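You operate a simulated robot arm through the tools that you are given. There is no shell and no other tool. Be economical: measure what you need, move in short steps, check, and stop when the job is done.

Carry out the task below with a simulated robot arm. There is one attempt and no reset: what you move stays moved.

TASK
Put the grey toothbrush head from the top of the small table on top of the soap bar there and the green toothbrush head on top of the grey roll of door seal.

It is judged by the outcome, as a careful person would: the job done as asked, and still so three seconds after it is handed in. It fails if anything else is knocked over, pushed out of place, dropped, spilled or broken.

THE ROBOT
A 7-joint arm with a two-finger parallel gripper, fixed in place. Base frame: the origin is at the foot of the arm, x ahead of it, y to its left, z up; the work surface is at about z = 0. Lengths are in m, angles in rad, forces in N, time in s.
With the tool pointing down near the work surface it reaches from about 0.22 to 0.58 m from the base axis. Its first joint turns from -1.152 to 1.152 rad. Payload 2.5 kg.
Tool frame: the origin (TCP) lies between the finger pads and is the grasp point; the fingertips stand 0.023 m ahead of it; z points along the fingers, y is the line along which they close. The gripper opens to 0.094 m. The fingers are 0.038 m wide and 0.01 m thick; the gripper's body (0.054 by 0.096 m) begins 0.039 m behind the TCP.
Orientation is that of the tool frame in the base frame, as a unit quaternion [w, x, y, z]. With the fingers straight down and closing along the base's y, the tool's x points along the base's -x, its y along +y and its z along -z.

THE INTERFACE
- The arm moves only by the tool play_rows. Its argument "rows" is a list of rows, each a list of 7 numbers: the gripper command, from -1 (fully open) to 1 (shut), values between in proportion, then the shift along the tool's x, y, z in m, then the turn, a rotation vector about the tool's x, y, z in rad. In form: [[gripper, dx, dy, dz, ax, ay, az], ...]. A call has 1 to 8 rows; each row is the pose to reach, as a shift and turn from the pose commanded when the call began, along the tool's axes at that moment. A row lasts 0.2 s, in which the tool goes at most 0.05 m and 0.15 rad; a call with a longer step from one row to the next is refused whole, and so is a gripper value outside its range. A pose out of reach is approached as far as the arm can. The call stops where the force on the tool passes 40 N (or 10 N more than at its start, if that is more) or the arm is blocked; 0.2 s more then pass. The fingers move at their own pace (about 0.108 m/s each) and stop on an object; they squeeze with about 28 N. The grip force told is the motor's: it shows also when the fingers shut on nothing. Time passes only in rows, and 0.2 s behind the last, so rows that repeat a pose let the fingers close. It gives the time, the measured TCP pose, the force on the tool (base axes), the opening and the grip force at its end, in the units of the frame above (readings bear some noise), and new pictures: "show" is both (left out), scene, wrist or none.
- Cameras (640 x 400 px; columns grow to the right, rows downward): "scene" is fixed at [0.1036, -0.3943, 0.5584]; the picture's right is [0.93, -0.37, 0.00], its down [-0.16, -0.40, -0.90] and it looks along [0.34, 0.84, -0.43] (base axes); focal length 365 px, centre (320, 200). "wrist" rides on the gripper at [-0.039, 0, -0.044] in the tool frame; the picture's right is [0.00, -1.00, 0.00], its down [0.97, 0.00, -0.24] and it looks along [0.24, 0.00, 0.97] (tool axes); focal length 218 px, centre (320, 200).
- pixel_to_xyz(camera, pixels): for up to 12 pixels [column, row] of the newest picture of that camera ("zoom" is the newest enlarged one), the place [x, y, z] in the base frame of the surface seen there, good to about 0.002 m. No time passes.
- enlarge(camera, box): a new picture of the part [left, top, right, bottom] of that camera's present view, enlarged. No time passes.
- job_done(): hands the job in; it is judged then, once.

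Work in short steps. Measure before you move; look again where a grasp or a placing could have gone wrong, and mend it. You have 60 turns and 120 pictures in all, the two below and enlarged ones among them. Open the gripper and draw the arm clear of the work before you hand the job in, unless the task says otherwise; then end with one line.

The tools are called after "Call:" by a JSON object that holds its "method" and its "body". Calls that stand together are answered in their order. play_rows: Moves the arm, as the interface text tells. Its arguments: {"type":"object","properties":{"rows":{"type":"array","items":{"type":"array","items":{"type":"number"}}},"show":{"type":"string","enum":["both","scene","wrist","none"]}},"required":["rows"]} The other tools are called the same way: pixel_to_xyz (camera, pixels) gives the place of the surface under pixels of a picture; enlarge (camera, box) takes an enlarged picture of a part of a camera's view; job_done () hands the job in.

At the start:

```text
time_s: 0.0
tcp_pos: [0.2966, 0.2903, 0.3568]
tool_rot: [0.001, 0.0, 1.0, 0.0]
contact_force: [-0.6, 0.0, 0.3]
finger_gap: 0.0943
grip_force: 0.1
```

scene: 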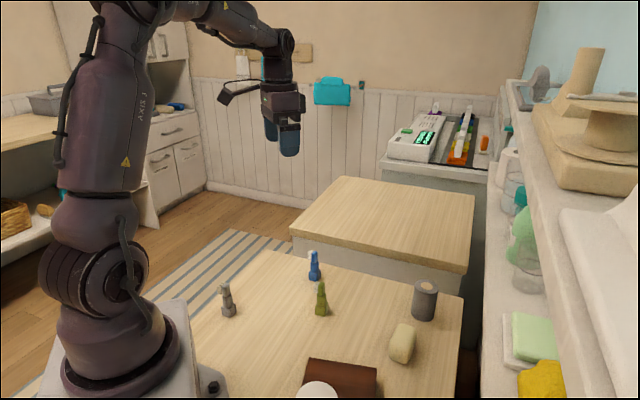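
wrist: 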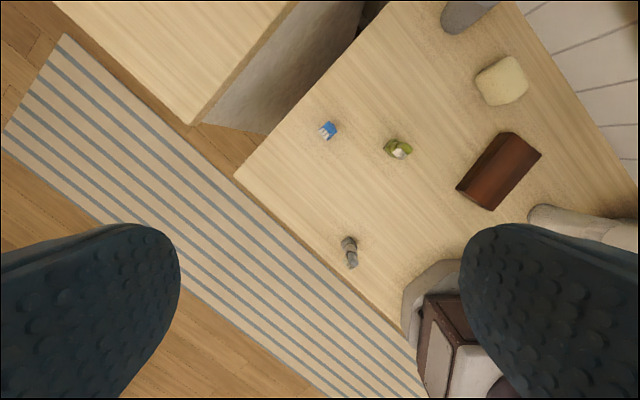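

I see the grey head near scene (228,300), green at (321,298), soap at (402,343), grey roll at (424,300). I'll enlarge and measure.

Call:
{"method": "enlarge", "body": {"camera": "scene", "box": [200, 240, 460, 400]}}

Call:
{"method": "enlarge", "body": {"camera": "wrist", "box": [300, 0, 560, 280]}}

Call:
{"method": "pixel_to_xyz", "body": {"camera": "scene", "pixels": [[226, 287], [228, 310], [321, 285], [321, 308], [402, 330], [402, 345], [425, 287], [424, 305], [314, 255], [314, 272], [270, 310], [345, 372]]}}

Call:
{"method": "pixel_to_xyz", "body": {"camera": "wrist", "pixels": [[348, 240], [352, 262], [392, 145], [404, 151], [478, 80], [518, 62], [527, 88], [488, 104], [500, 80], [460, 8]]}}

```text
2.46 times, centred on (330, 320) of scene
```

zoom: 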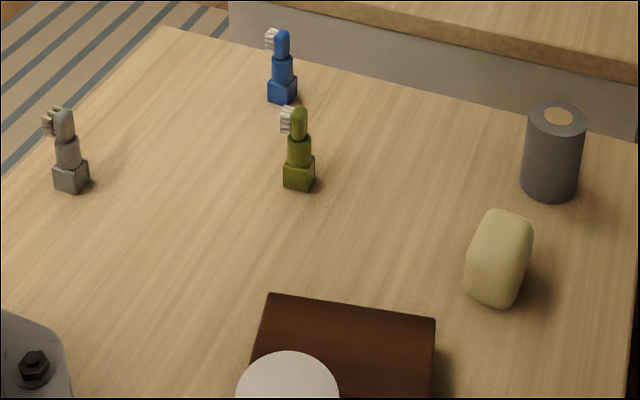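

```text
1.43 times, centred on (430, 140) of wrist
```

zoom: 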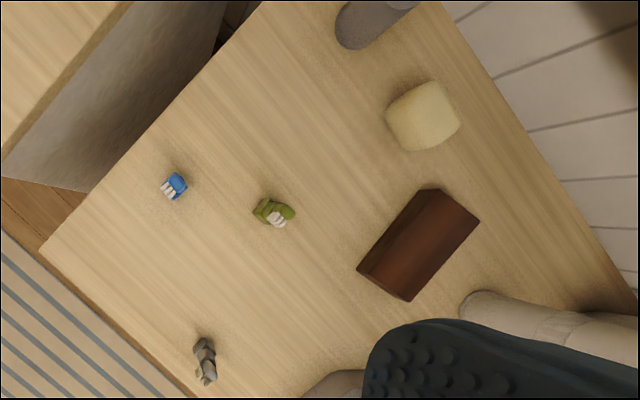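

```text
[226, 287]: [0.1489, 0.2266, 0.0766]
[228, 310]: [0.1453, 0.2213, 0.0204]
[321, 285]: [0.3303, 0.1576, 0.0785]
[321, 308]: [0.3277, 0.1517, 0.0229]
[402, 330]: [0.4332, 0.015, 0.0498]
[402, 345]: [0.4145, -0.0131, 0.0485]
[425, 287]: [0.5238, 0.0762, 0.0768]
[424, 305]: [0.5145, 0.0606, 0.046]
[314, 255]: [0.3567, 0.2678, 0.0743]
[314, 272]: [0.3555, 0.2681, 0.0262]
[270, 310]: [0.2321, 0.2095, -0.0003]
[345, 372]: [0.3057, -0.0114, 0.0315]
```

```text
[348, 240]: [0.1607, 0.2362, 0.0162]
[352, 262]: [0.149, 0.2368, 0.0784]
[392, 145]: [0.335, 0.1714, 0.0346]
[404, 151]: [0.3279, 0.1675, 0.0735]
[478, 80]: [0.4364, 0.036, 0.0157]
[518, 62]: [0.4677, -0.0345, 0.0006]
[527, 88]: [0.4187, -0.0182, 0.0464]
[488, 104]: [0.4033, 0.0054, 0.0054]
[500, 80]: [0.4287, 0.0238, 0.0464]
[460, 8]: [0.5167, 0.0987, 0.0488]
```

The grey head stands at about (0.15, 0.23), 0.083 tall. I'll move above it for a close look and also measure the surroundings.

Call:
{"method": "play_rows", "body": {"rows": [[-1, 0.03, -0.012, 0.035, 0, 0, 0], [-1, 0.06, -0.024, 0.07, 0, 0, 0], [-1, 0.09, -0.036, 0.105, 0, 0, 0], [-1, 0.12, -0.048, 0.14, 0, 0, 0], [-1, 0.146, -0.06, 0.16, 0, 0, 0], [-1, 0.146, -0.06, 0.16, 0, 0, 0]]}}

Call:
{"method": "pixel_to_xyz", "body": {"camera": "scene", "pixels": [[530, 340], [545, 380], [520, 250], [470, 200], [455, 330], [460, 300], [395, 350]]}}

```text
time_s: 1.4
tcp_pos: [0.1513, 0.2295, 0.1963]
tool_rot: [0.001, 0.0, 1.0, 0.0]
contact_force: [0.2, -0.1, -0.8]
finger_gap: 0.094
grip_force: 0.0
```

scene: 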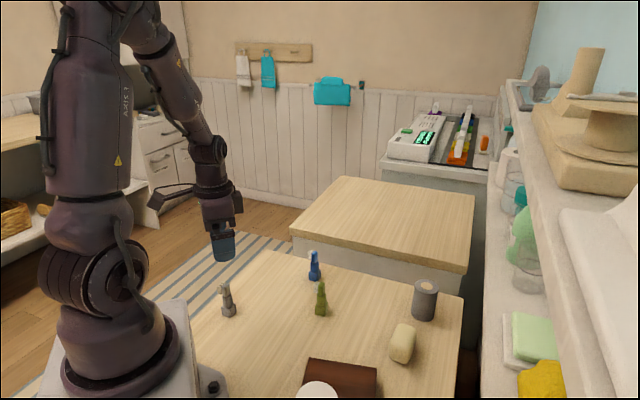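
wrist: 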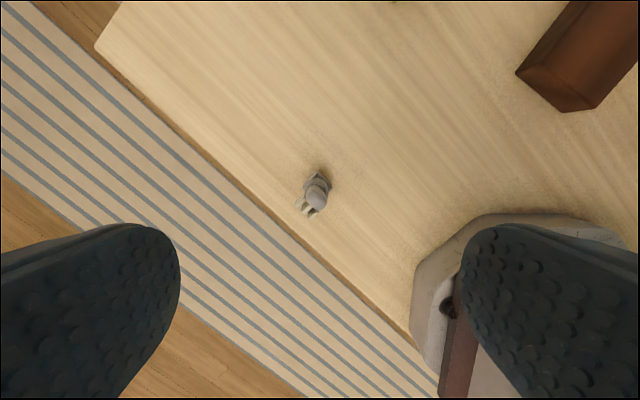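

```text
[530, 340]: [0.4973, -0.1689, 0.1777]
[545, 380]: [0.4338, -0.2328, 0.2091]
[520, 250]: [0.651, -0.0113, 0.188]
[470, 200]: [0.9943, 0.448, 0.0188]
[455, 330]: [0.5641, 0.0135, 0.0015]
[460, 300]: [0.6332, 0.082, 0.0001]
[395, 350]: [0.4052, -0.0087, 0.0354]
```

Call:
{"method": "enlarge", "body": {"camera": "wrist", "box": [280, 155, 360, 235]}}

Call:
{"method": "enlarge", "body": {"camera": "scene", "box": [190, 270, 270, 330]}}

Call:
{"method": "pixel_to_xyz", "body": {"camera": "wrist", "pixels": [[317, 197], [317, 185], [303, 211], [328, 181], [307, 184], [318, 175], [311, 212]]}}

```text
5.00 times, centred on (320, 195) of wrist
```

zoom: 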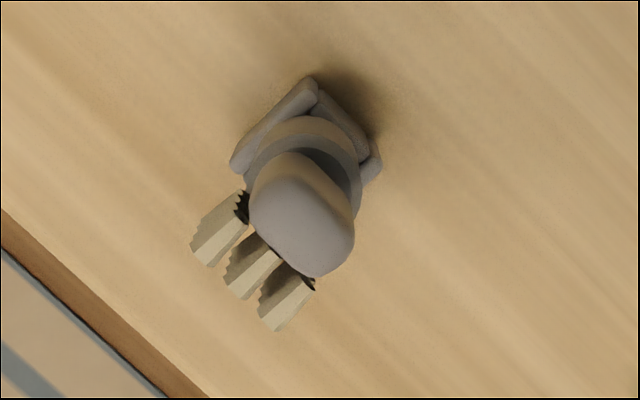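

```text
6.67 times, centred on (230, 300) of scene
```

zoom: 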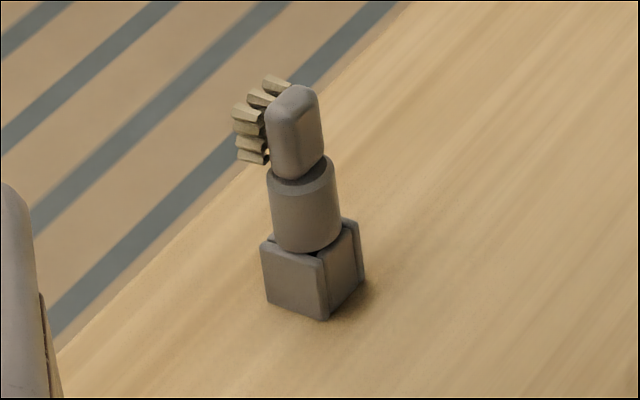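

```text
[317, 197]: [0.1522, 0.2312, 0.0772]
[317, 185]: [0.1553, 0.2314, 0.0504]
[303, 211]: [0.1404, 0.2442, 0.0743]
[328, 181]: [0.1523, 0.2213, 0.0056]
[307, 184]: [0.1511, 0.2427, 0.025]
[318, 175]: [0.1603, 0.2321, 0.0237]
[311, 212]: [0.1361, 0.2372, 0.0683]
```

The grey head's box faces lie at 45° to the tool axes, with bristles facing down-left at zoom (250,260). I'll turn the tool by +0.785 rad to grip across the sides, half closing to 0.05, and recheck the alignment.

Call:
{"method": "play_rows", "body": {"rows": [[0, 0, 0.002, 0, 0, 0, 0.14], [0, 0, 0.002, 0, 0, 0, 0.28], [0, 0, 0.002, 0.02, 0, 0, 0.42], [0, 0, 0.002, 0.04, 0, 0, 0.56], [0, 0, 0.002, 0.06, 0, 0, 0.7], [0, 0, 0.002, 0.08, 0, 0, 0.785], [0, 0, 0.002, 0.08, 0, 0, 0.785]]}}

Call:
{"method": "enlarge", "body": {"camera": "wrist", "box": [220, 130, 420, 330]}}

Call:
{"method": "pixel_to_xyz", "body": {"camera": "wrist", "pixels": [[430, 260], [480, 200]]}}

```text
time_s: 3.0
tcp_pos: [0.1508, 0.2312, 0.1169]
tool_rot: [0.0, 0.384, 0.923, 0.001]
contact_force: [-0.8, -0.6, -0.8]
finger_gap: 0.0471
grip_force: 0.0
```

scene: 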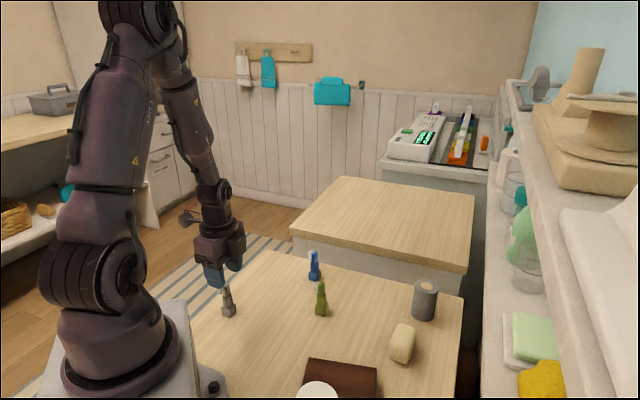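
wrist: 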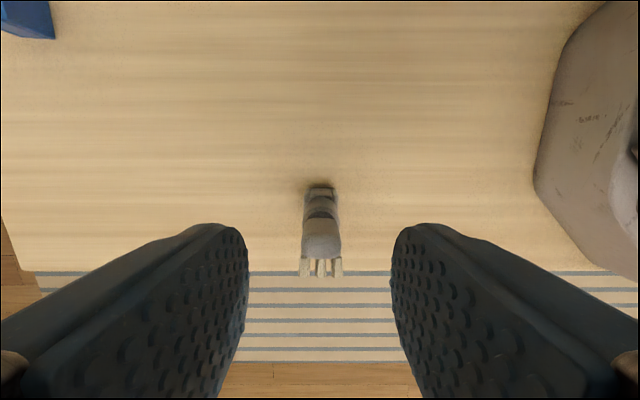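

```text
2.00 times, centred on (320, 230) of wrist
```

zoom: 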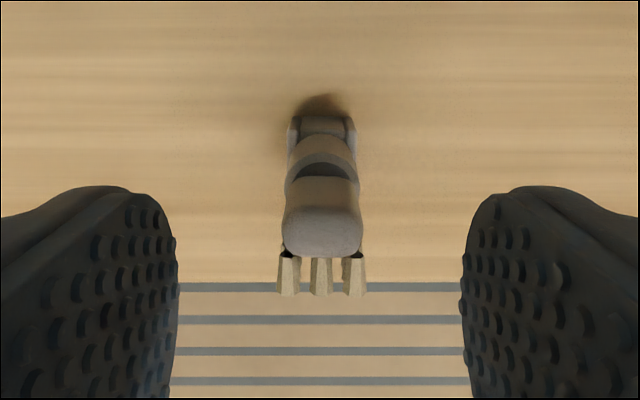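

```text
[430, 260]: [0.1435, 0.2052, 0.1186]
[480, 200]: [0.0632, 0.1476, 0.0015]
```

Well aligned and centred at column 320. I'll descend to z=0.050 and close.

Call:
{"method": "play_rows", "body": {"rows": [[0, 0, 0, 0.03, 0, 0, 0], [0, 0, 0, 0.055, 0, 0, 0], [0, 0, 0, 0.067, 0, 0, 0], [0, 0, 0, 0.067, 0, 0, 0], [1, 0, 0, 0.067, 0, 0, 0], [1, 0, 0, 0.067, 0, 0, 0], [1, 0, 0, 0.067, 0, 0, 0]]}}

```text
time_s: 4.6
tcp_pos: [0.1506, 0.2304, 0.0489]
tool_rot: [0.0, 0.383, 0.924, 0.0]
contact_force: [-0.9, 0.0, -0.2]
finger_gap: 0.0196
grip_force: 28.2
```

scene: 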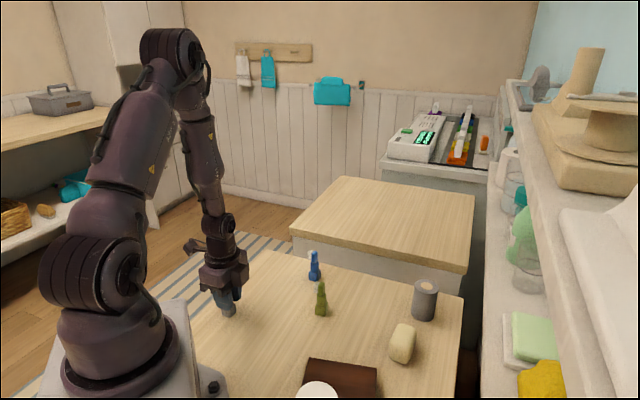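
wrist: 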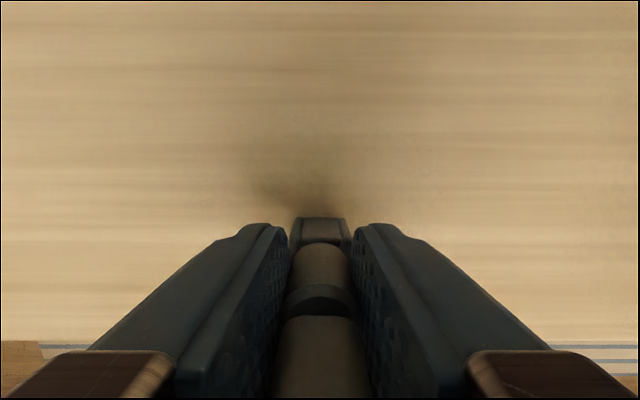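

Grip is firm (gap 0.0196). I lift straight up.

Call:
{"method": "play_rows", "body": {"rows": [[1, 0, 0, -0.02, 0, 0, 0], [1, 0, 0, -0.06, 0, 0, 0], [1, 0, 0, -0.1, 0, 0, 0], [1, 0, 0, -0.14, 0, 0, 0], [1, 0, 0, -0.15, 0, 0, 0]], "show": "scene"}}

Call:
{"method": "play_rows", "body": {"rows": [[1, -0.035, 0.003, 0, 0, 0, 0], [1, -0.075, 0.007, 0, 0, 0, 0], [1, -0.12, 0.011, 0, 0, 0, 0], [1, -0.165, 0.015, 0, 0, 0, 0], [1, -0.21, 0.019, 0, 0, 0, 0], [1, -0.255, 0.023, 0, 0, 0, 0], [1, -0.3, 0.026, 0, 0, 0, 0], [1, -0.325, 0.028, 0, 0, 0, 0]]}}

```text
time_s: 5.8
tcp_pos: [0.1517, 0.2309, 0.2005]
tool_rot: [0.0, 0.383, 0.924, 0.0]
contact_force: [-0.2, 0.1, 0.1]
finger_gap: 0.0193
grip_force: 28.1
```

scene: 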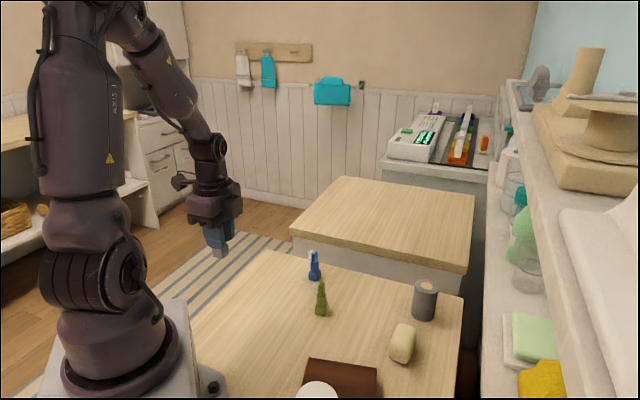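

```text
time_s: 7.6
tcp_pos: [0.4011, 0.0199, 0.1984]
tool_rot: [0.001, 0.383, 0.924, 0.0]
contact_force: [-0.6, -0.3, -0.4]
finger_gap: 0.0194
grip_force: 28.0
```

scene: 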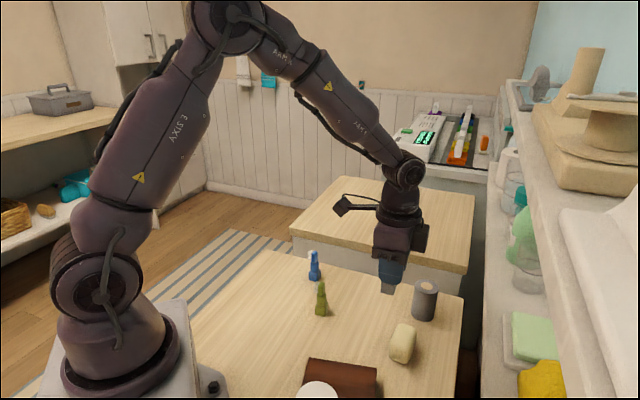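
wrist: 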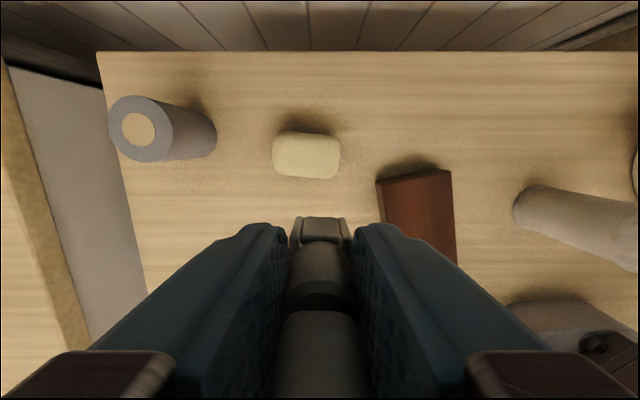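

Soap is now seen at wrist (306,155), roughly aligned with the tool axes. Measuring its top profile and the roll's top.

Call:
{"method": "enlarge", "body": {"camera": "wrist", "box": [96, 80, 356, 240]}}

Call:
{"method": "pixel_to_xyz", "body": {"camera": "wrist", "pixels": [[277, 155], [285, 155], [295, 155], [306, 155], [317, 155], [327, 155], [335, 155], [306, 136], [306, 143], [306, 149], [306, 165], [306, 173]]}}

Call:
{"method": "pixel_to_xyz", "body": {"camera": "wrist", "pixels": [[138, 130], [112, 130], [170, 130], [140, 100], [140, 158], [127, 130], [150, 130]]}}

```text
2.46 times, centred on (226, 160) of wrist
```

zoom: 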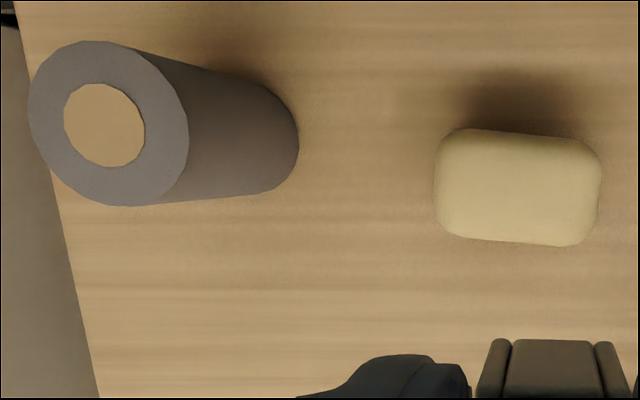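

```text
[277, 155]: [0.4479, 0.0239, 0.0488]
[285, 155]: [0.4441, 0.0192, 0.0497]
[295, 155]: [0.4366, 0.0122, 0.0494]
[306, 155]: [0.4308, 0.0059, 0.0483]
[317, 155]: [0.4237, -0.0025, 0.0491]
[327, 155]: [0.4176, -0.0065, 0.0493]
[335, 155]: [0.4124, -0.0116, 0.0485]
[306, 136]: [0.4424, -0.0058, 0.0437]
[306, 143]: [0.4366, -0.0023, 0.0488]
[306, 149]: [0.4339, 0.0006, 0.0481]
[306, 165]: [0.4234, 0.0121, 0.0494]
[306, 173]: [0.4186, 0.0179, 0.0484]
```

```text
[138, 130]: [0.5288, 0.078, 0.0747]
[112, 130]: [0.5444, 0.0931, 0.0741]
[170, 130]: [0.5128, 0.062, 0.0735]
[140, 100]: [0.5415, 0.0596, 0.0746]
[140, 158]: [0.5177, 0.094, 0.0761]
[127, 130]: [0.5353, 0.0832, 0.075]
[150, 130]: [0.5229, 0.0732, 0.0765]
```

Soap top is flat at z≈0.049, centre (0.430, 0.0065). Roll top is flat at z≈0.075, centre (0.5285, 0.077). I'll move over the soap and lower to just above it.

Call:
{"method": "play_rows", "body": {"rows": [[1, -0.02, 0.007, 0, 0, 0, 0], [1, -0.03, 0.011, 0.0, 0, 0, 0], [1, -0.03, 0.011, 0.04, 0, 0, 0], [1, -0.03, 0.011, 0.07, 0, 0, 0], [1, -0.03, 0.011, 0.09, 0, 0, 0], [1, -0.03, 0.011, 0.09, 0, 0, 0]]}}

Call:
{"method": "enlarge", "body": {"camera": "scene", "box": [340, 270, 470, 380]}}

```text
time_s: 9.0
tcp_pos: [0.4292, 0.0093, 0.1072]
tool_rot: [0.001, 0.383, 0.924, 0.001]
contact_force: [0.0, 0.3, 0.0]
finger_gap: 0.0195
grip_force: 27.8
```

scene: 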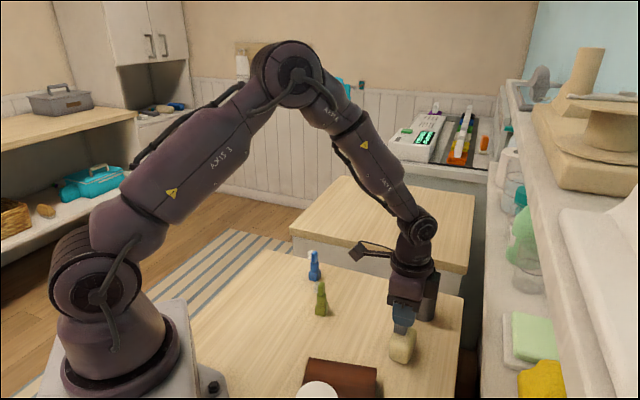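
wrist: 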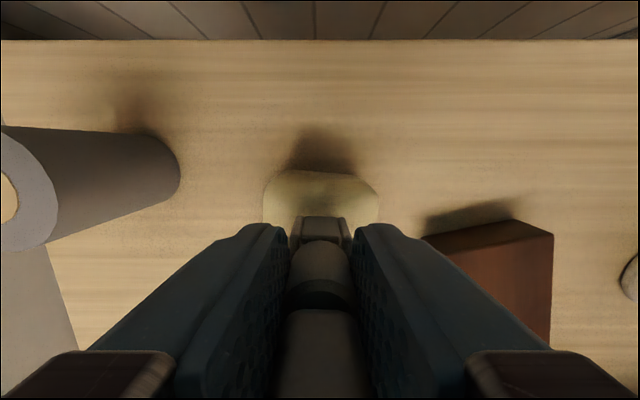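

```text
3.64 times, centred on (405, 325) of scene
```

zoom: 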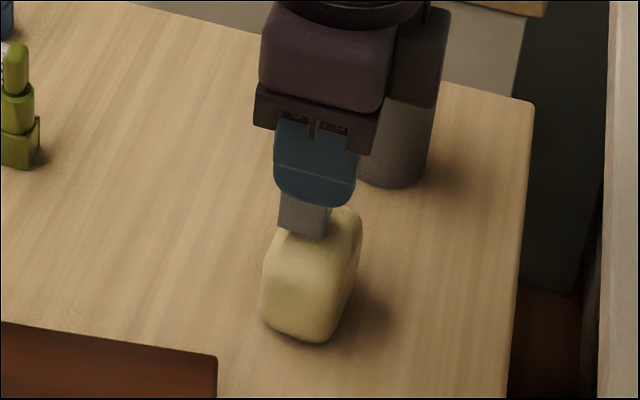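

The head is about 9 mm above the soap; I lower slowly with a 2.5 mm correction toward centre.

Call:
{"method": "play_rows", "body": {"rows": [[1, -0.0025, 0, 0.003, 0, 0, 0], [1, -0.0025, 0, 0.006, 0, 0, 0], [1, -0.0025, 0, 0.0085, 0, 0, 0], [1, -0.0025, 0, 0.0085, 0, 0, 0]]}}

Call:
{"method": "enlarge", "body": {"camera": "scene", "box": [370, 300, 440, 370]}}

```text
time_s: 10.0
tcp_pos: [0.4326, 0.0059, 0.1013]
tool_rot: [0.002, 0.383, 0.924, 0.001]
contact_force: [-0.8, -0.5, 21.3]
finger_gap: 0.0196
grip_force: 27.9
```

scene: 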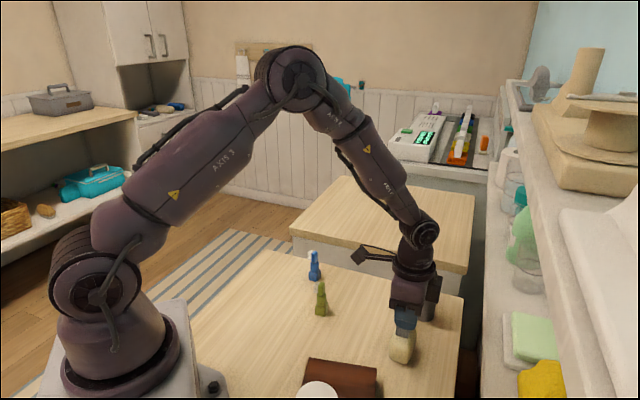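
wrist: 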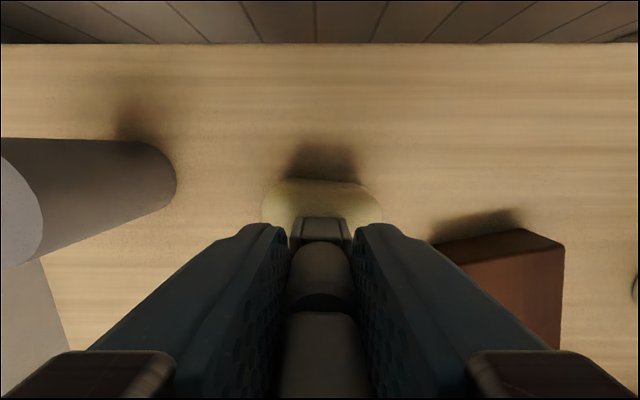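

```text
5.71 times, centred on (405, 335) of scene
```

zoom: 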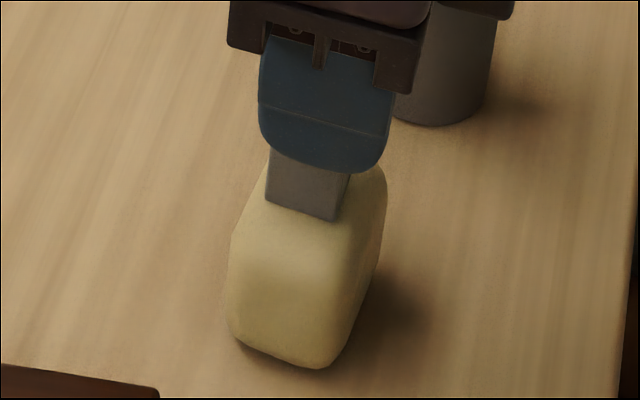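

Contact felt (21 N). I ease the press, then open slowly to about 0.045.

Call:
{"method": "play_rows", "body": {"rows": [[1, 0, 0, -0.0015, 0, 0, 0], [1, 0, 0, -0.0025, 0, 0, 0], [1, 0, 0, -0.0025, 0, 0, 0]], "show": "none"}}

```text
time_s: 10.8
tcp_pos: [0.4312, 0.0054, 0.1009]
tool_rot: [-0.001, 0.382, 0.924, 0.0]
contact_force: [-0.4, 0.5, 0.1]
finger_gap: 0.0193
grip_force: 28.1
```

Call:
{"method": "play_rows", "body": {"rows": [[1, 0, 0, 0.0005, 0, 0, 0], [0.5, 0, 0, 0.0005, 0, 0, 0], [0.3, 0, 0, 0.0005, 0, 0, 0], [0.1, 0, 0, 0.0005, 0, 0, 0], [0.0, 0, 0, 0.0005, 0, 0, 0]]}}

Call:
{"method": "enlarge", "body": {"camera": "scene", "box": [370, 300, 440, 370]}}

```text
time_s: 12.0
tcp_pos: [0.4309, 0.0076, 0.1029]
tool_rot: [0.0, 0.382, 0.924, 0.0]
contact_force: [-1.0, -1.2, 0.5]
finger_gap: 0.0471
grip_force: 0.0
```

scene: 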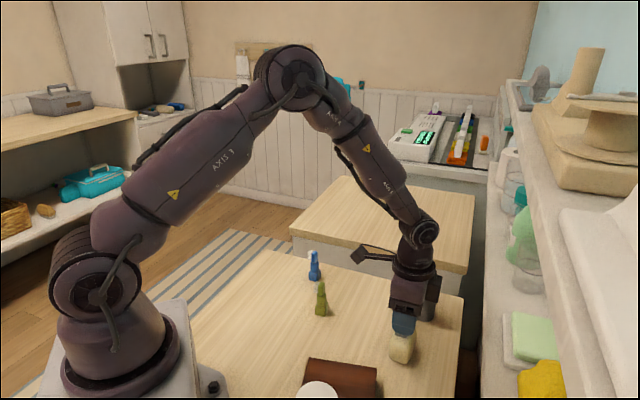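
wrist: 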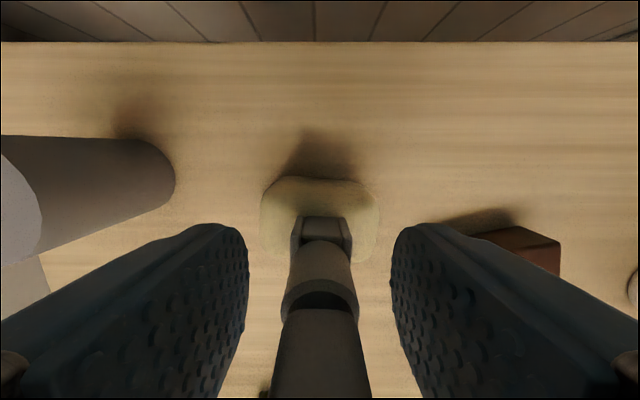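

```text
5.71 times, centred on (405, 335) of scene
```

zoom: 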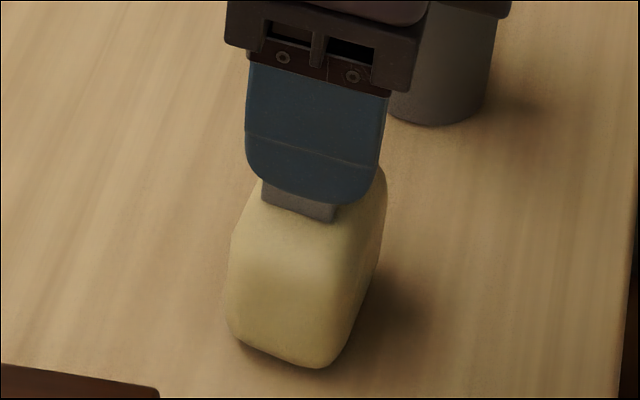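

It stands on the soap. I rise straight up to z≈0.23.

Call:
{"method": "play_rows", "body": {"rows": [[0, 0, 0, -0.015, 0, 0, 0], [0, 0, 0, -0.04, 0, 0, 0], [-0.2, 0, 0, -0.08, 0, 0, 0], [-0.2, 0, 0, -0.125, 0, 0, 0], [-0.2, 0, 0, -0.125, 0, 0, 0]]}}

Call:
{"method": "enlarge", "body": {"camera": "scene", "box": [300, 270, 440, 370]}}

```text
time_s: 13.2
tcp_pos: [0.4314, 0.0059, 0.2285]
tool_rot: [0.0, 0.383, 0.924, 0.0]
contact_force: [-0.6, 0.5, -0.5]
finger_gap: 0.0565
grip_force: 0.0
```

scene: 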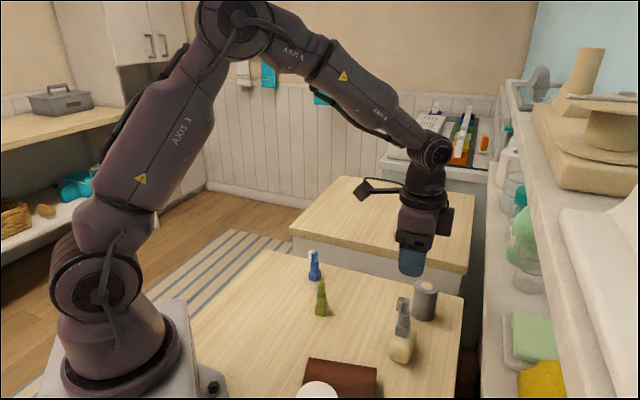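
wrist: 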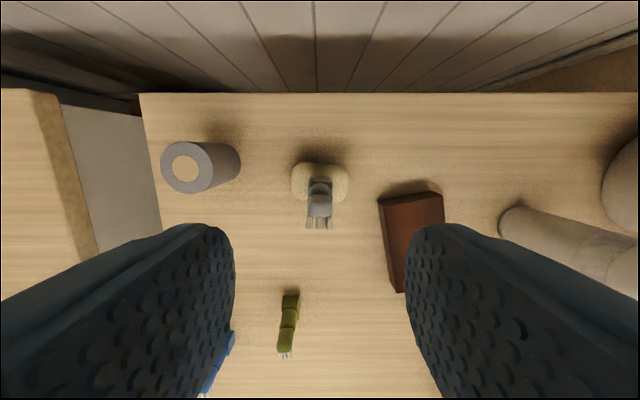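

```text
4.00 times, centred on (370, 320) of scene
```

zoom: 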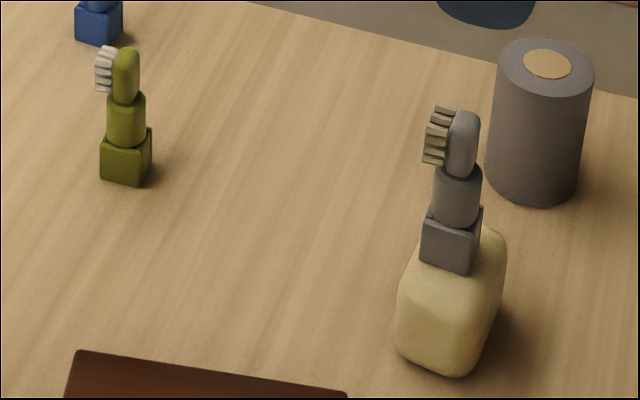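

The grey head stands stably on the soap. Now I move over the green head, at about (0.33, 0.16).

Call:
{"method": "play_rows", "body": {"rows": [[-0.2, 0.035, 0.008, 0, 0, 0, 0], [-0.2, 0.075, 0.016, 0, 0, 0, 0], [-0.2, 0.115, 0.024, 0, 0, 0, 0], [-0.2, 0.155, 0.032, 0, 0, 0, 0], [-0.2, 0.18, 0.038, 0.02, 0, 0, 0], [-0.2, 0.18, 0.038, 0.05, 0, 0, 0], [-0.2, 0.18, 0.038, 0.05, 0, 0, 0]]}}

Call:
{"method": "enlarge", "body": {"camera": "wrist", "box": [240, 130, 400, 290]}}

```text
time_s: 14.8
tcp_pos: [0.3305, 0.1595, 0.1777]
tool_rot: [0.0, 0.383, 0.924, 0.001]
contact_force: [0.2, 0.7, -0.6]
finger_gap: 0.0565
grip_force: 0.2
```

scene: 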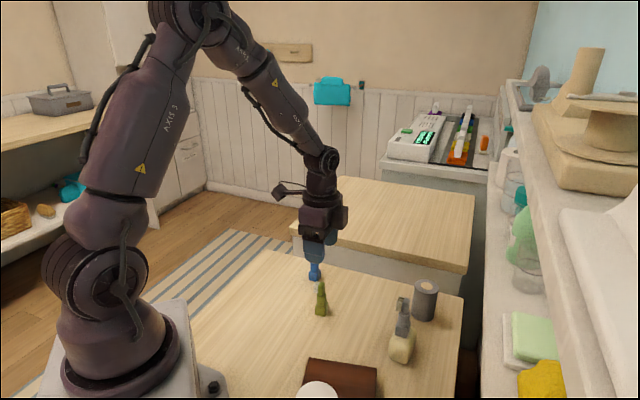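
wrist: 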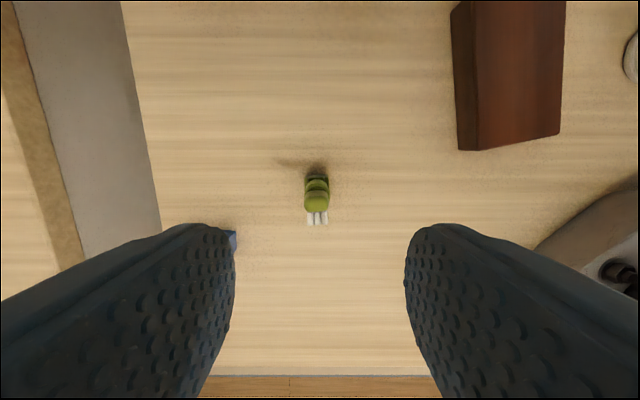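

```text
2.50 times, centred on (320, 210) of wrist
```

zoom: 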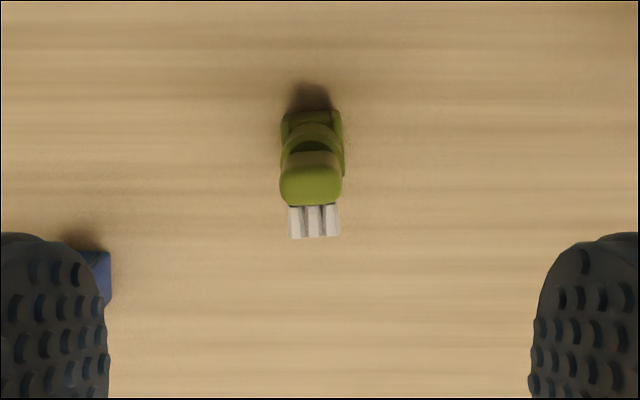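

Call:
{"method": "pixel_to_xyz", "body": {"camera": "zoom", "pixels": [[310, 180], [310, 120], [284, 118], [340, 118], [310, 135], [295, 225], [330, 225], [310, 200]]}}

Call:
{"method": "pixel_to_xyz", "body": {"camera": "scene", "pixels": [[321, 312], [317, 308], [325, 308], [321, 297], [321, 285]]}}

```text
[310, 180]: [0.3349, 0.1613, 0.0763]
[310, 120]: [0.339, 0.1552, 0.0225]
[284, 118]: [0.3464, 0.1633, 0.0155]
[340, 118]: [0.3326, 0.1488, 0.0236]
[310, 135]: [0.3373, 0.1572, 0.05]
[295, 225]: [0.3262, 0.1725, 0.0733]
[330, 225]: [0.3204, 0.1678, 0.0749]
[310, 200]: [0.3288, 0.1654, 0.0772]
```

```text
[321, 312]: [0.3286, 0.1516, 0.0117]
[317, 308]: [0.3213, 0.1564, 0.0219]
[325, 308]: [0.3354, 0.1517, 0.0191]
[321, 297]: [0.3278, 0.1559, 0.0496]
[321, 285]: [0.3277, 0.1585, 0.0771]
```

Green head centre ≈ (0.3325, 0.162), aligned with the tool. Shift +0.003 in tool y, descend, then close.

Call:
{"method": "play_rows", "body": {"rows": [[-0.1, 0, 0.003, 0.03, 0, 0, 0], [0, 0, 0.003, 0.065, 0, 0, 0], [0, 0, 0.003, 0.09, 0, 0, 0], [0, 0, 0.003, 0.115, 0, 0, 0], [0, 0, 0.003, 0.128, 0, 0, 0], [0, 0, 0.003, 0.128, 0, 0, 0]]}}

```text
time_s: 16.2
tcp_pos: [0.3322, 0.1633, 0.0489]
tool_rot: [0.0, 0.382, 0.924, 0.0]
contact_force: [0.9, 0.8, 1.2]
finger_gap: 0.0471
grip_force: 0.0
```

scene: 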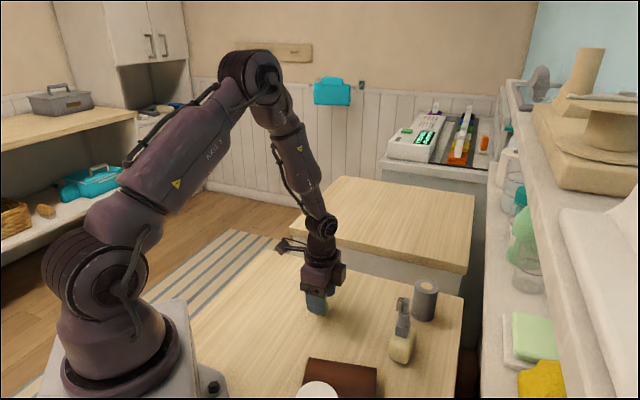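
wrist: 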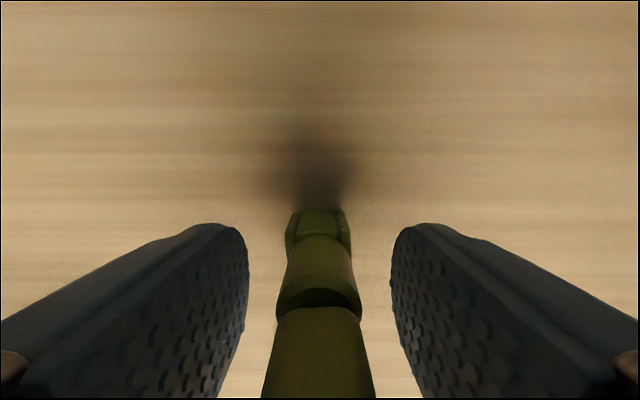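

The green head is centred between the fingers. Close.

Call:
{"method": "play_rows", "body": {"rows": [[0.5, 0, 0, 0, 0, 0, 0], [1, 0, 0, 0, 0, 0, 0], [1, 0, 0, 0, 0, 0, 0], [1, 0, 0, -0.02, 0, 0, 0], [1, 0, 0, -0.06, 0, 0, 0], [1, 0, 0, -0.1, 0, 0, 0], [1, 0, 0, -0.14, 0, 0, 0], [1, 0, 0, -0.16, 0, 0, 0]]}}

```text
time_s: 18.0
tcp_pos: [0.3311, 0.1614, 0.2093]
tool_rot: [0.001, 0.382, 0.924, 0.001]
contact_force: [0.4, -0.1, 0.1]
finger_gap: 0.0193
grip_force: 27.8
```

scene: 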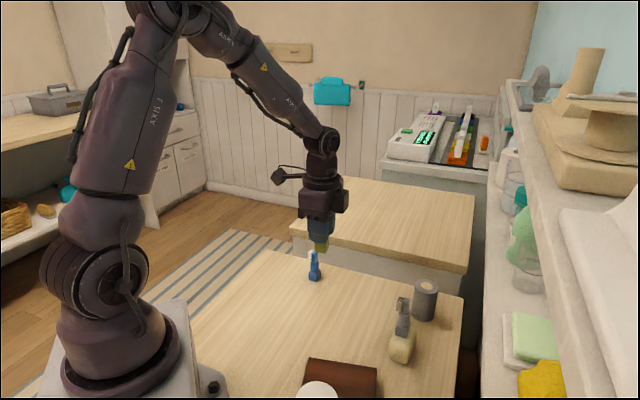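
wrist: 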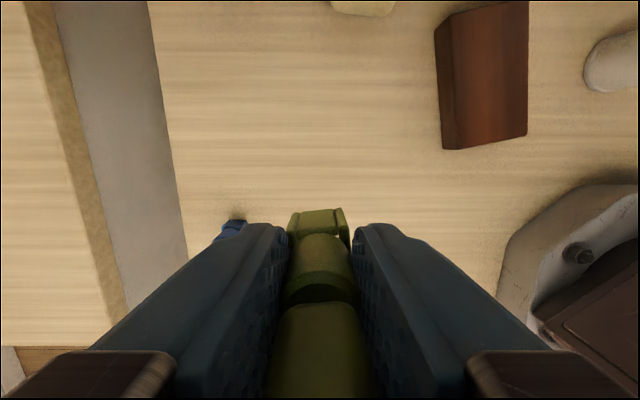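

Held and lifted. Checking the neighbouring table's edge and the roll again before moving.

Call:
{"method": "pixel_to_xyz", "body": {"camera": "scene", "pixels": [[400, 245], [466, 262], [440, 256], [380, 265], [427, 286], [416, 284], [434, 288], [425, 281], [426, 292]]}}

Call:
{"method": "play_rows", "body": {"rows": [[1, -0.04, 0.015, 0, 0, 0, 0], [1, -0.08, 0.03, 0, 0, 0, 0], [1, -0.12, 0.045, 0, 0, 0, 0], [1, -0.16, 0.06, 0, 0, 0, 0], [1, -0.16, 0.06, 0, 0, 0, 0]]}}

```text
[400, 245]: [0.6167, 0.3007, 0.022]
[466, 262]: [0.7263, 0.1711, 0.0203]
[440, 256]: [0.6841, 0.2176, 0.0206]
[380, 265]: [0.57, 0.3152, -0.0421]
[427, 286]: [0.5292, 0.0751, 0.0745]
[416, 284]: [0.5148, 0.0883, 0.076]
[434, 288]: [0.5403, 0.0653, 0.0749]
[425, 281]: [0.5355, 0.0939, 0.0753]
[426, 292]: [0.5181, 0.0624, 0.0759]
```

```text
time_s: 19.2
tcp_pos: [0.4882, 0.0918, 0.2088]
tool_rot: [-0.001, 0.382, 0.924, 0.0]
contact_force: [-0.5, 0.3, 0.0]
finger_gap: 0.0194
grip_force: 28.2
```

scene: 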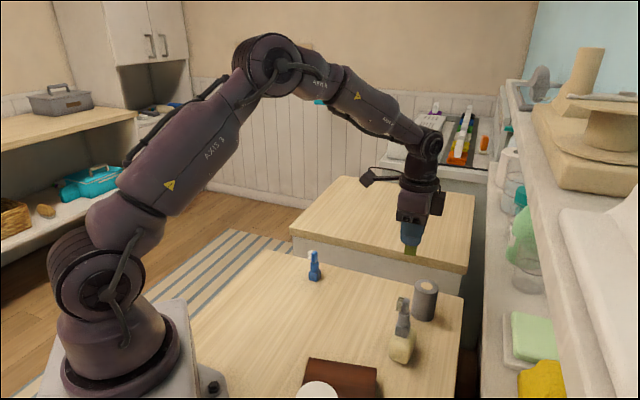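
wrist: 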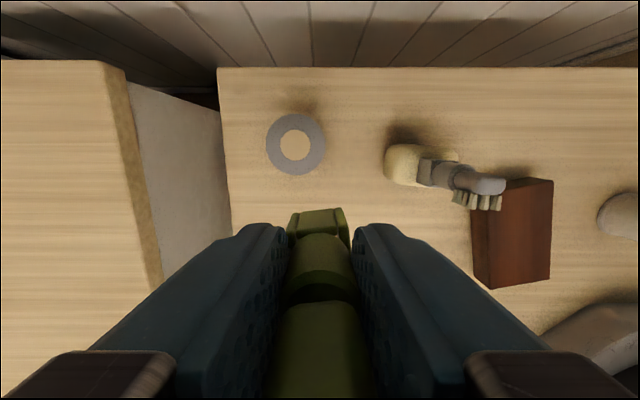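

Call:
{"method": "pixel_to_xyz", "body": {"camera": "wrist", "pixels": [[295, 145], [268, 145], [323, 145], [295, 117], [295, 173], [320, 212], [300, 225]]}}

Call:
{"method": "enlarge", "body": {"camera": "wrist", "box": [240, 100, 400, 260]}}

```text
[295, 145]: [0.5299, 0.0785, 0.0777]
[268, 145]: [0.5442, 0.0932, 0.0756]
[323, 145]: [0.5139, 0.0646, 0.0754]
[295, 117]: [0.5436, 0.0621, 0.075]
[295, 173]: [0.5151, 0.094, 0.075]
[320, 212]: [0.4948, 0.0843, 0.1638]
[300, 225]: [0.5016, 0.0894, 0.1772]
```

```text
2.50 times, centred on (320, 180) of wrist
```

zoom: 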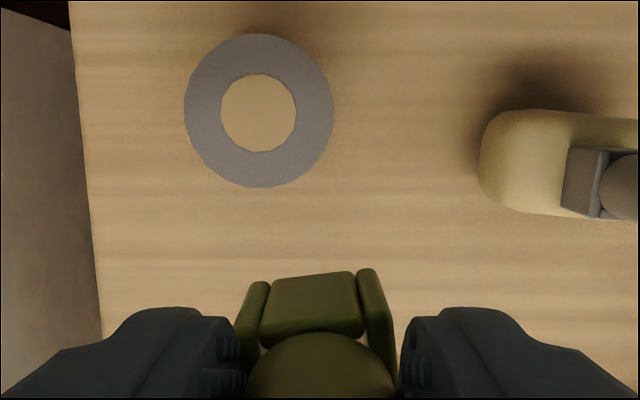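

Roll centre (0.529, 0.078), top z 0.075. Move over it, lowering to hover ~13 mm above.

Call:
{"method": "play_rows", "body": {"rows": [[1, -0.02, 0.01, 0, 0, 0, 0], [1, -0.0385, 0.0195, 0, 0, 0, 0], [1, -0.0385, 0.0195, 0.035, 0, 0, 0], [1, -0.0385, 0.0195, 0.06, 0, 0, 0], [1, -0.0385, 0.0195, 0.069, 0, 0, 0], [1, -0.0385, 0.0195, 0.069, 0, 0, 0]]}}

Call:
{"method": "enlarge", "body": {"camera": "scene", "box": [380, 240, 470, 340]}}

```text
time_s: 20.6
tcp_pos: [0.5267, 0.0782, 0.1398]
tool_rot: [-0.001, 0.383, 0.924, -0.001]
contact_force: [0.4, -0.1, -0.9]
finger_gap: 0.019
grip_force: 27.7
```

scene: 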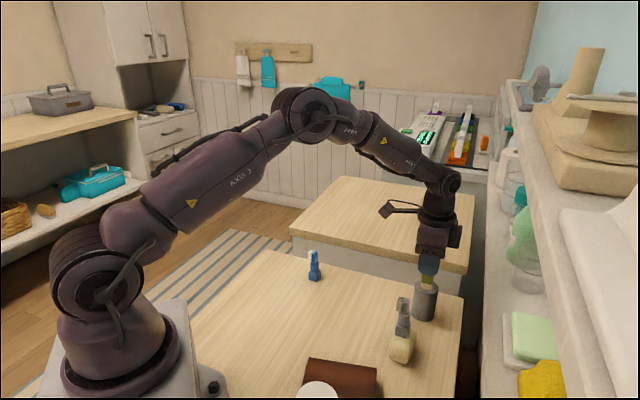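
wrist: 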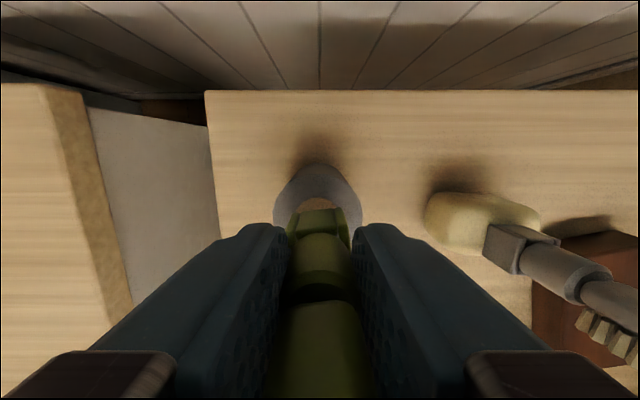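

```text
4.00 times, centred on (425, 290) of scene
```

zoom: 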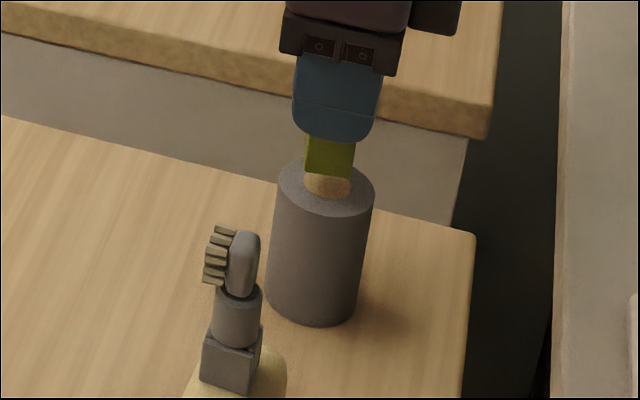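

Aligned over the roll. Lower gently to contact.

Call:
{"method": "play_rows", "body": {"rows": [[1, -0.001, 0.0015, 0.004, 0, 0, 0], [1, -0.001, 0.0015, 0.008, 0, 0, 0], [1, -0.001, 0.0015, 0.011, 0, 0, 0], [1, -0.001, 0.0015, 0.013, 0, 0, 0], [1, -0.001, 0.0015, 0.013, 0, 0, 0]]}}

Call:
{"method": "enlarge", "body": {"camera": "scene", "box": [380, 240, 470, 340]}}

```text
time_s: 21.8
tcp_pos: [0.5309, 0.0783, 0.1263]
tool_rot: [0.001, 0.382, 0.924, -0.001]
contact_force: [-0.1, 0.3, -0.1]
finger_gap: 0.0191
grip_force: 28.0
```

scene: 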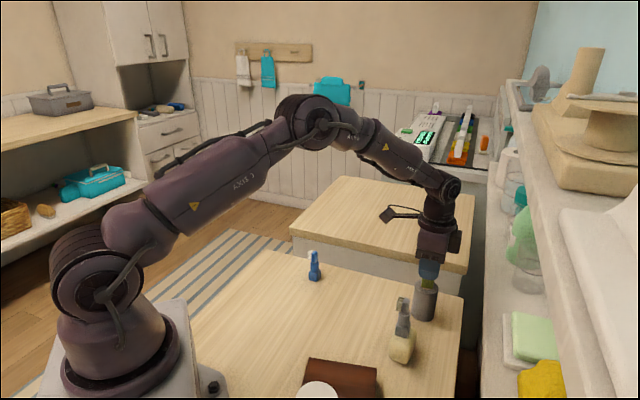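
wrist: 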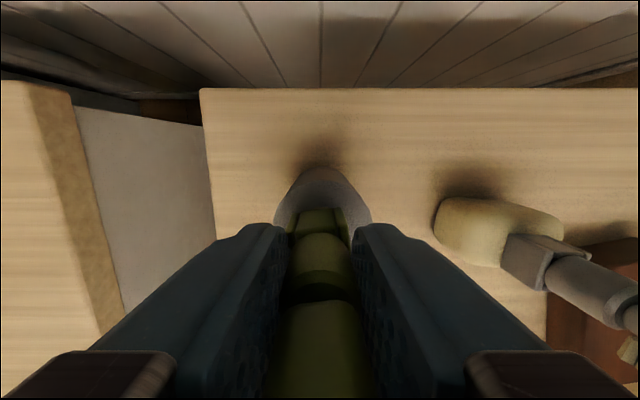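

```text
4.00 times, centred on (425, 290) of scene
```

zoom: 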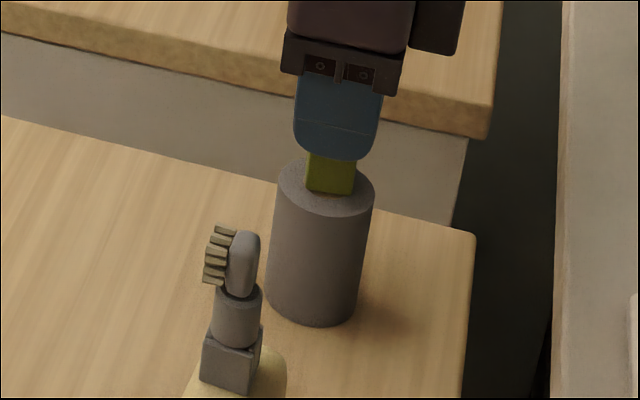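

No contact yet; lower a few mm in 1 mm steps.

Call:
{"method": "play_rows", "body": {"rows": [[1, 0, 0, 0.001, 0, 0, 0], [1, 0, 0, 0.002, 0, 0, 0], [1, 0, 0, 0.003, 0, 0, 0], [1, 0, 0, 0.003, 0, 0, 0]], "show": "none"}}

```text
time_s: 22.8
tcp_pos: [0.5307, 0.0794, 0.1243]
tool_rot: [0.001, 0.383, 0.924, 0.001]
contact_force: [-3.0, -0.7, 8.4]
finger_gap: 0.019
grip_force: 28.1
```

Light contact (8 N). Ease 1 mm and open slowly.

Call:
{"method": "play_rows", "body": {"rows": [[1, 0, 0, -0.0007, 0, 0, 0], [1, 0, 0, -0.0007, 0, 0, 0], [0.5, 0, 0, -0.0007, 0, 0, 0], [0.3, 0, 0, -0.0007, 0, 0, 0], [0.1, 0, 0, -0.0007, 0, 0, 0], [0, 0, 0, -0.0007, 0, 0, 0]]}}

Call:
{"method": "enlarge", "body": {"camera": "scene", "box": [380, 240, 470, 340]}}

```text
time_s: 24.2
tcp_pos: [0.5306, 0.0784, 0.1256]
tool_rot: [0.0, 0.383, 0.924, 0.0]
contact_force: [-0.2, -0.8, 0.3]
finger_gap: 0.0468
grip_force: 0.1
```

scene: 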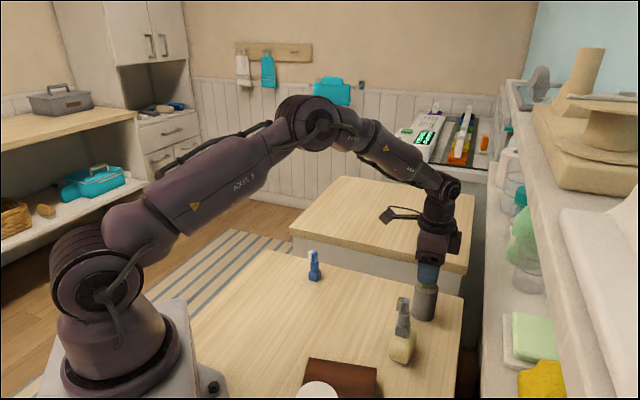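
wrist: 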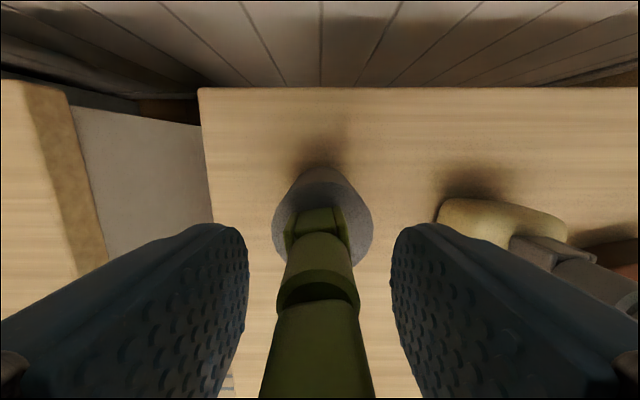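

```text
4.00 times, centred on (425, 290) of scene
```

zoom: 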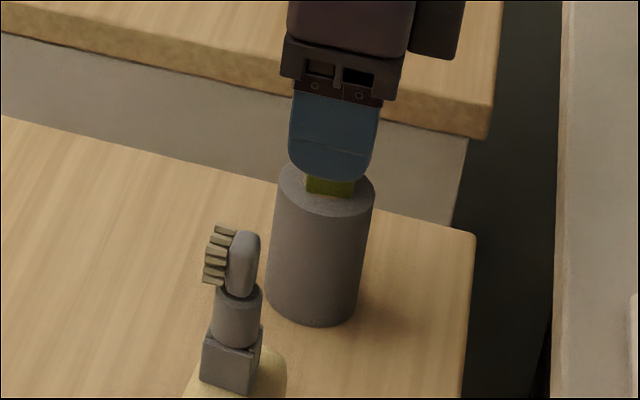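

Released, standing upright. Rise straight up, then draw back toward the robot (tool +x, clear of everything).

Call:
{"method": "play_rows", "body": {"rows": [[0, 0, 0, -0.015, 0, 0, 0], [0, 0, 0, -0.045, 0, 0, 0], [-0.2, 0, 0, -0.085, 0, 0, 0], [-0.2, 0, 0, -0.125, 0, 0, 0], [-1, 0.03, -0.02, -0.14, 0, 0, 0], [-1, 0.06, -0.04, -0.15, 0, 0, 0], [-1, 0.1, -0.06, -0.15, 0, 0, 0], [-1, 0.13, -0.08, -0.15, 0, 0, 0]]}}

Call:
{"method": "enlarge", "body": {"camera": "scene", "box": [300, 240, 460, 380]}}

```text
time_s: 26.0
tcp_pos: [0.3816, 0.1141, 0.2762]
tool_rot: [0.0, 0.383, 0.924, 0.001]
contact_force: [-0.5, 0.5, 0.8]
finger_gap: 0.0942
grip_force: 0.0
```

scene: 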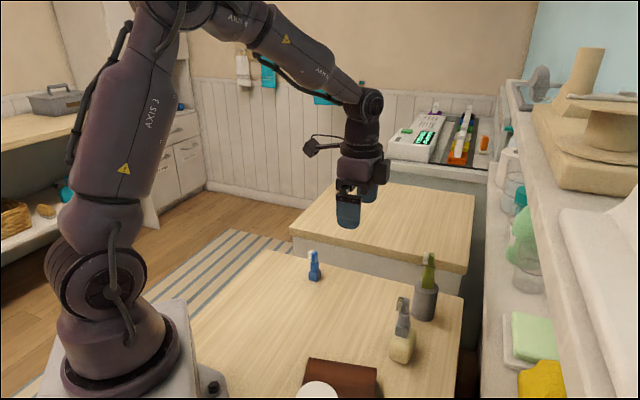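
wrist: 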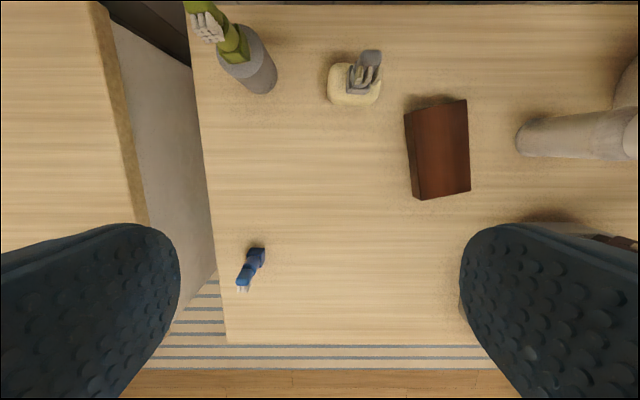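

```text
2.86 times, centred on (380, 310) of scene
```

zoom: 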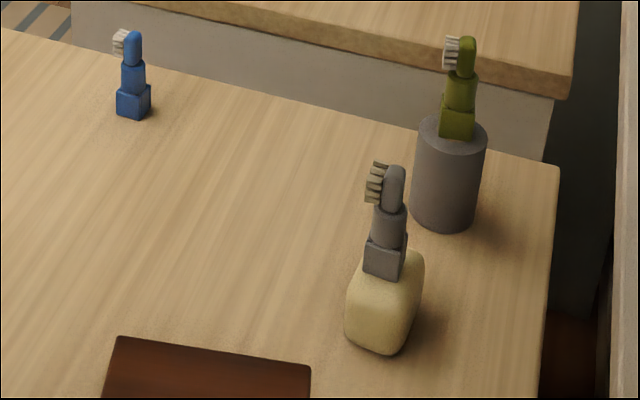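

Both heads stand upright in place, and nothing else has moved. The gripper is open and clear, so I'm handing the job in.

Call:
{"method": "job_done", "body": {}}

```text
The job is handed in.
```

The grey toothbrush head is standing on the soap bar and the green one is standing on the grey roll of door seal; nothing else was disturbed.
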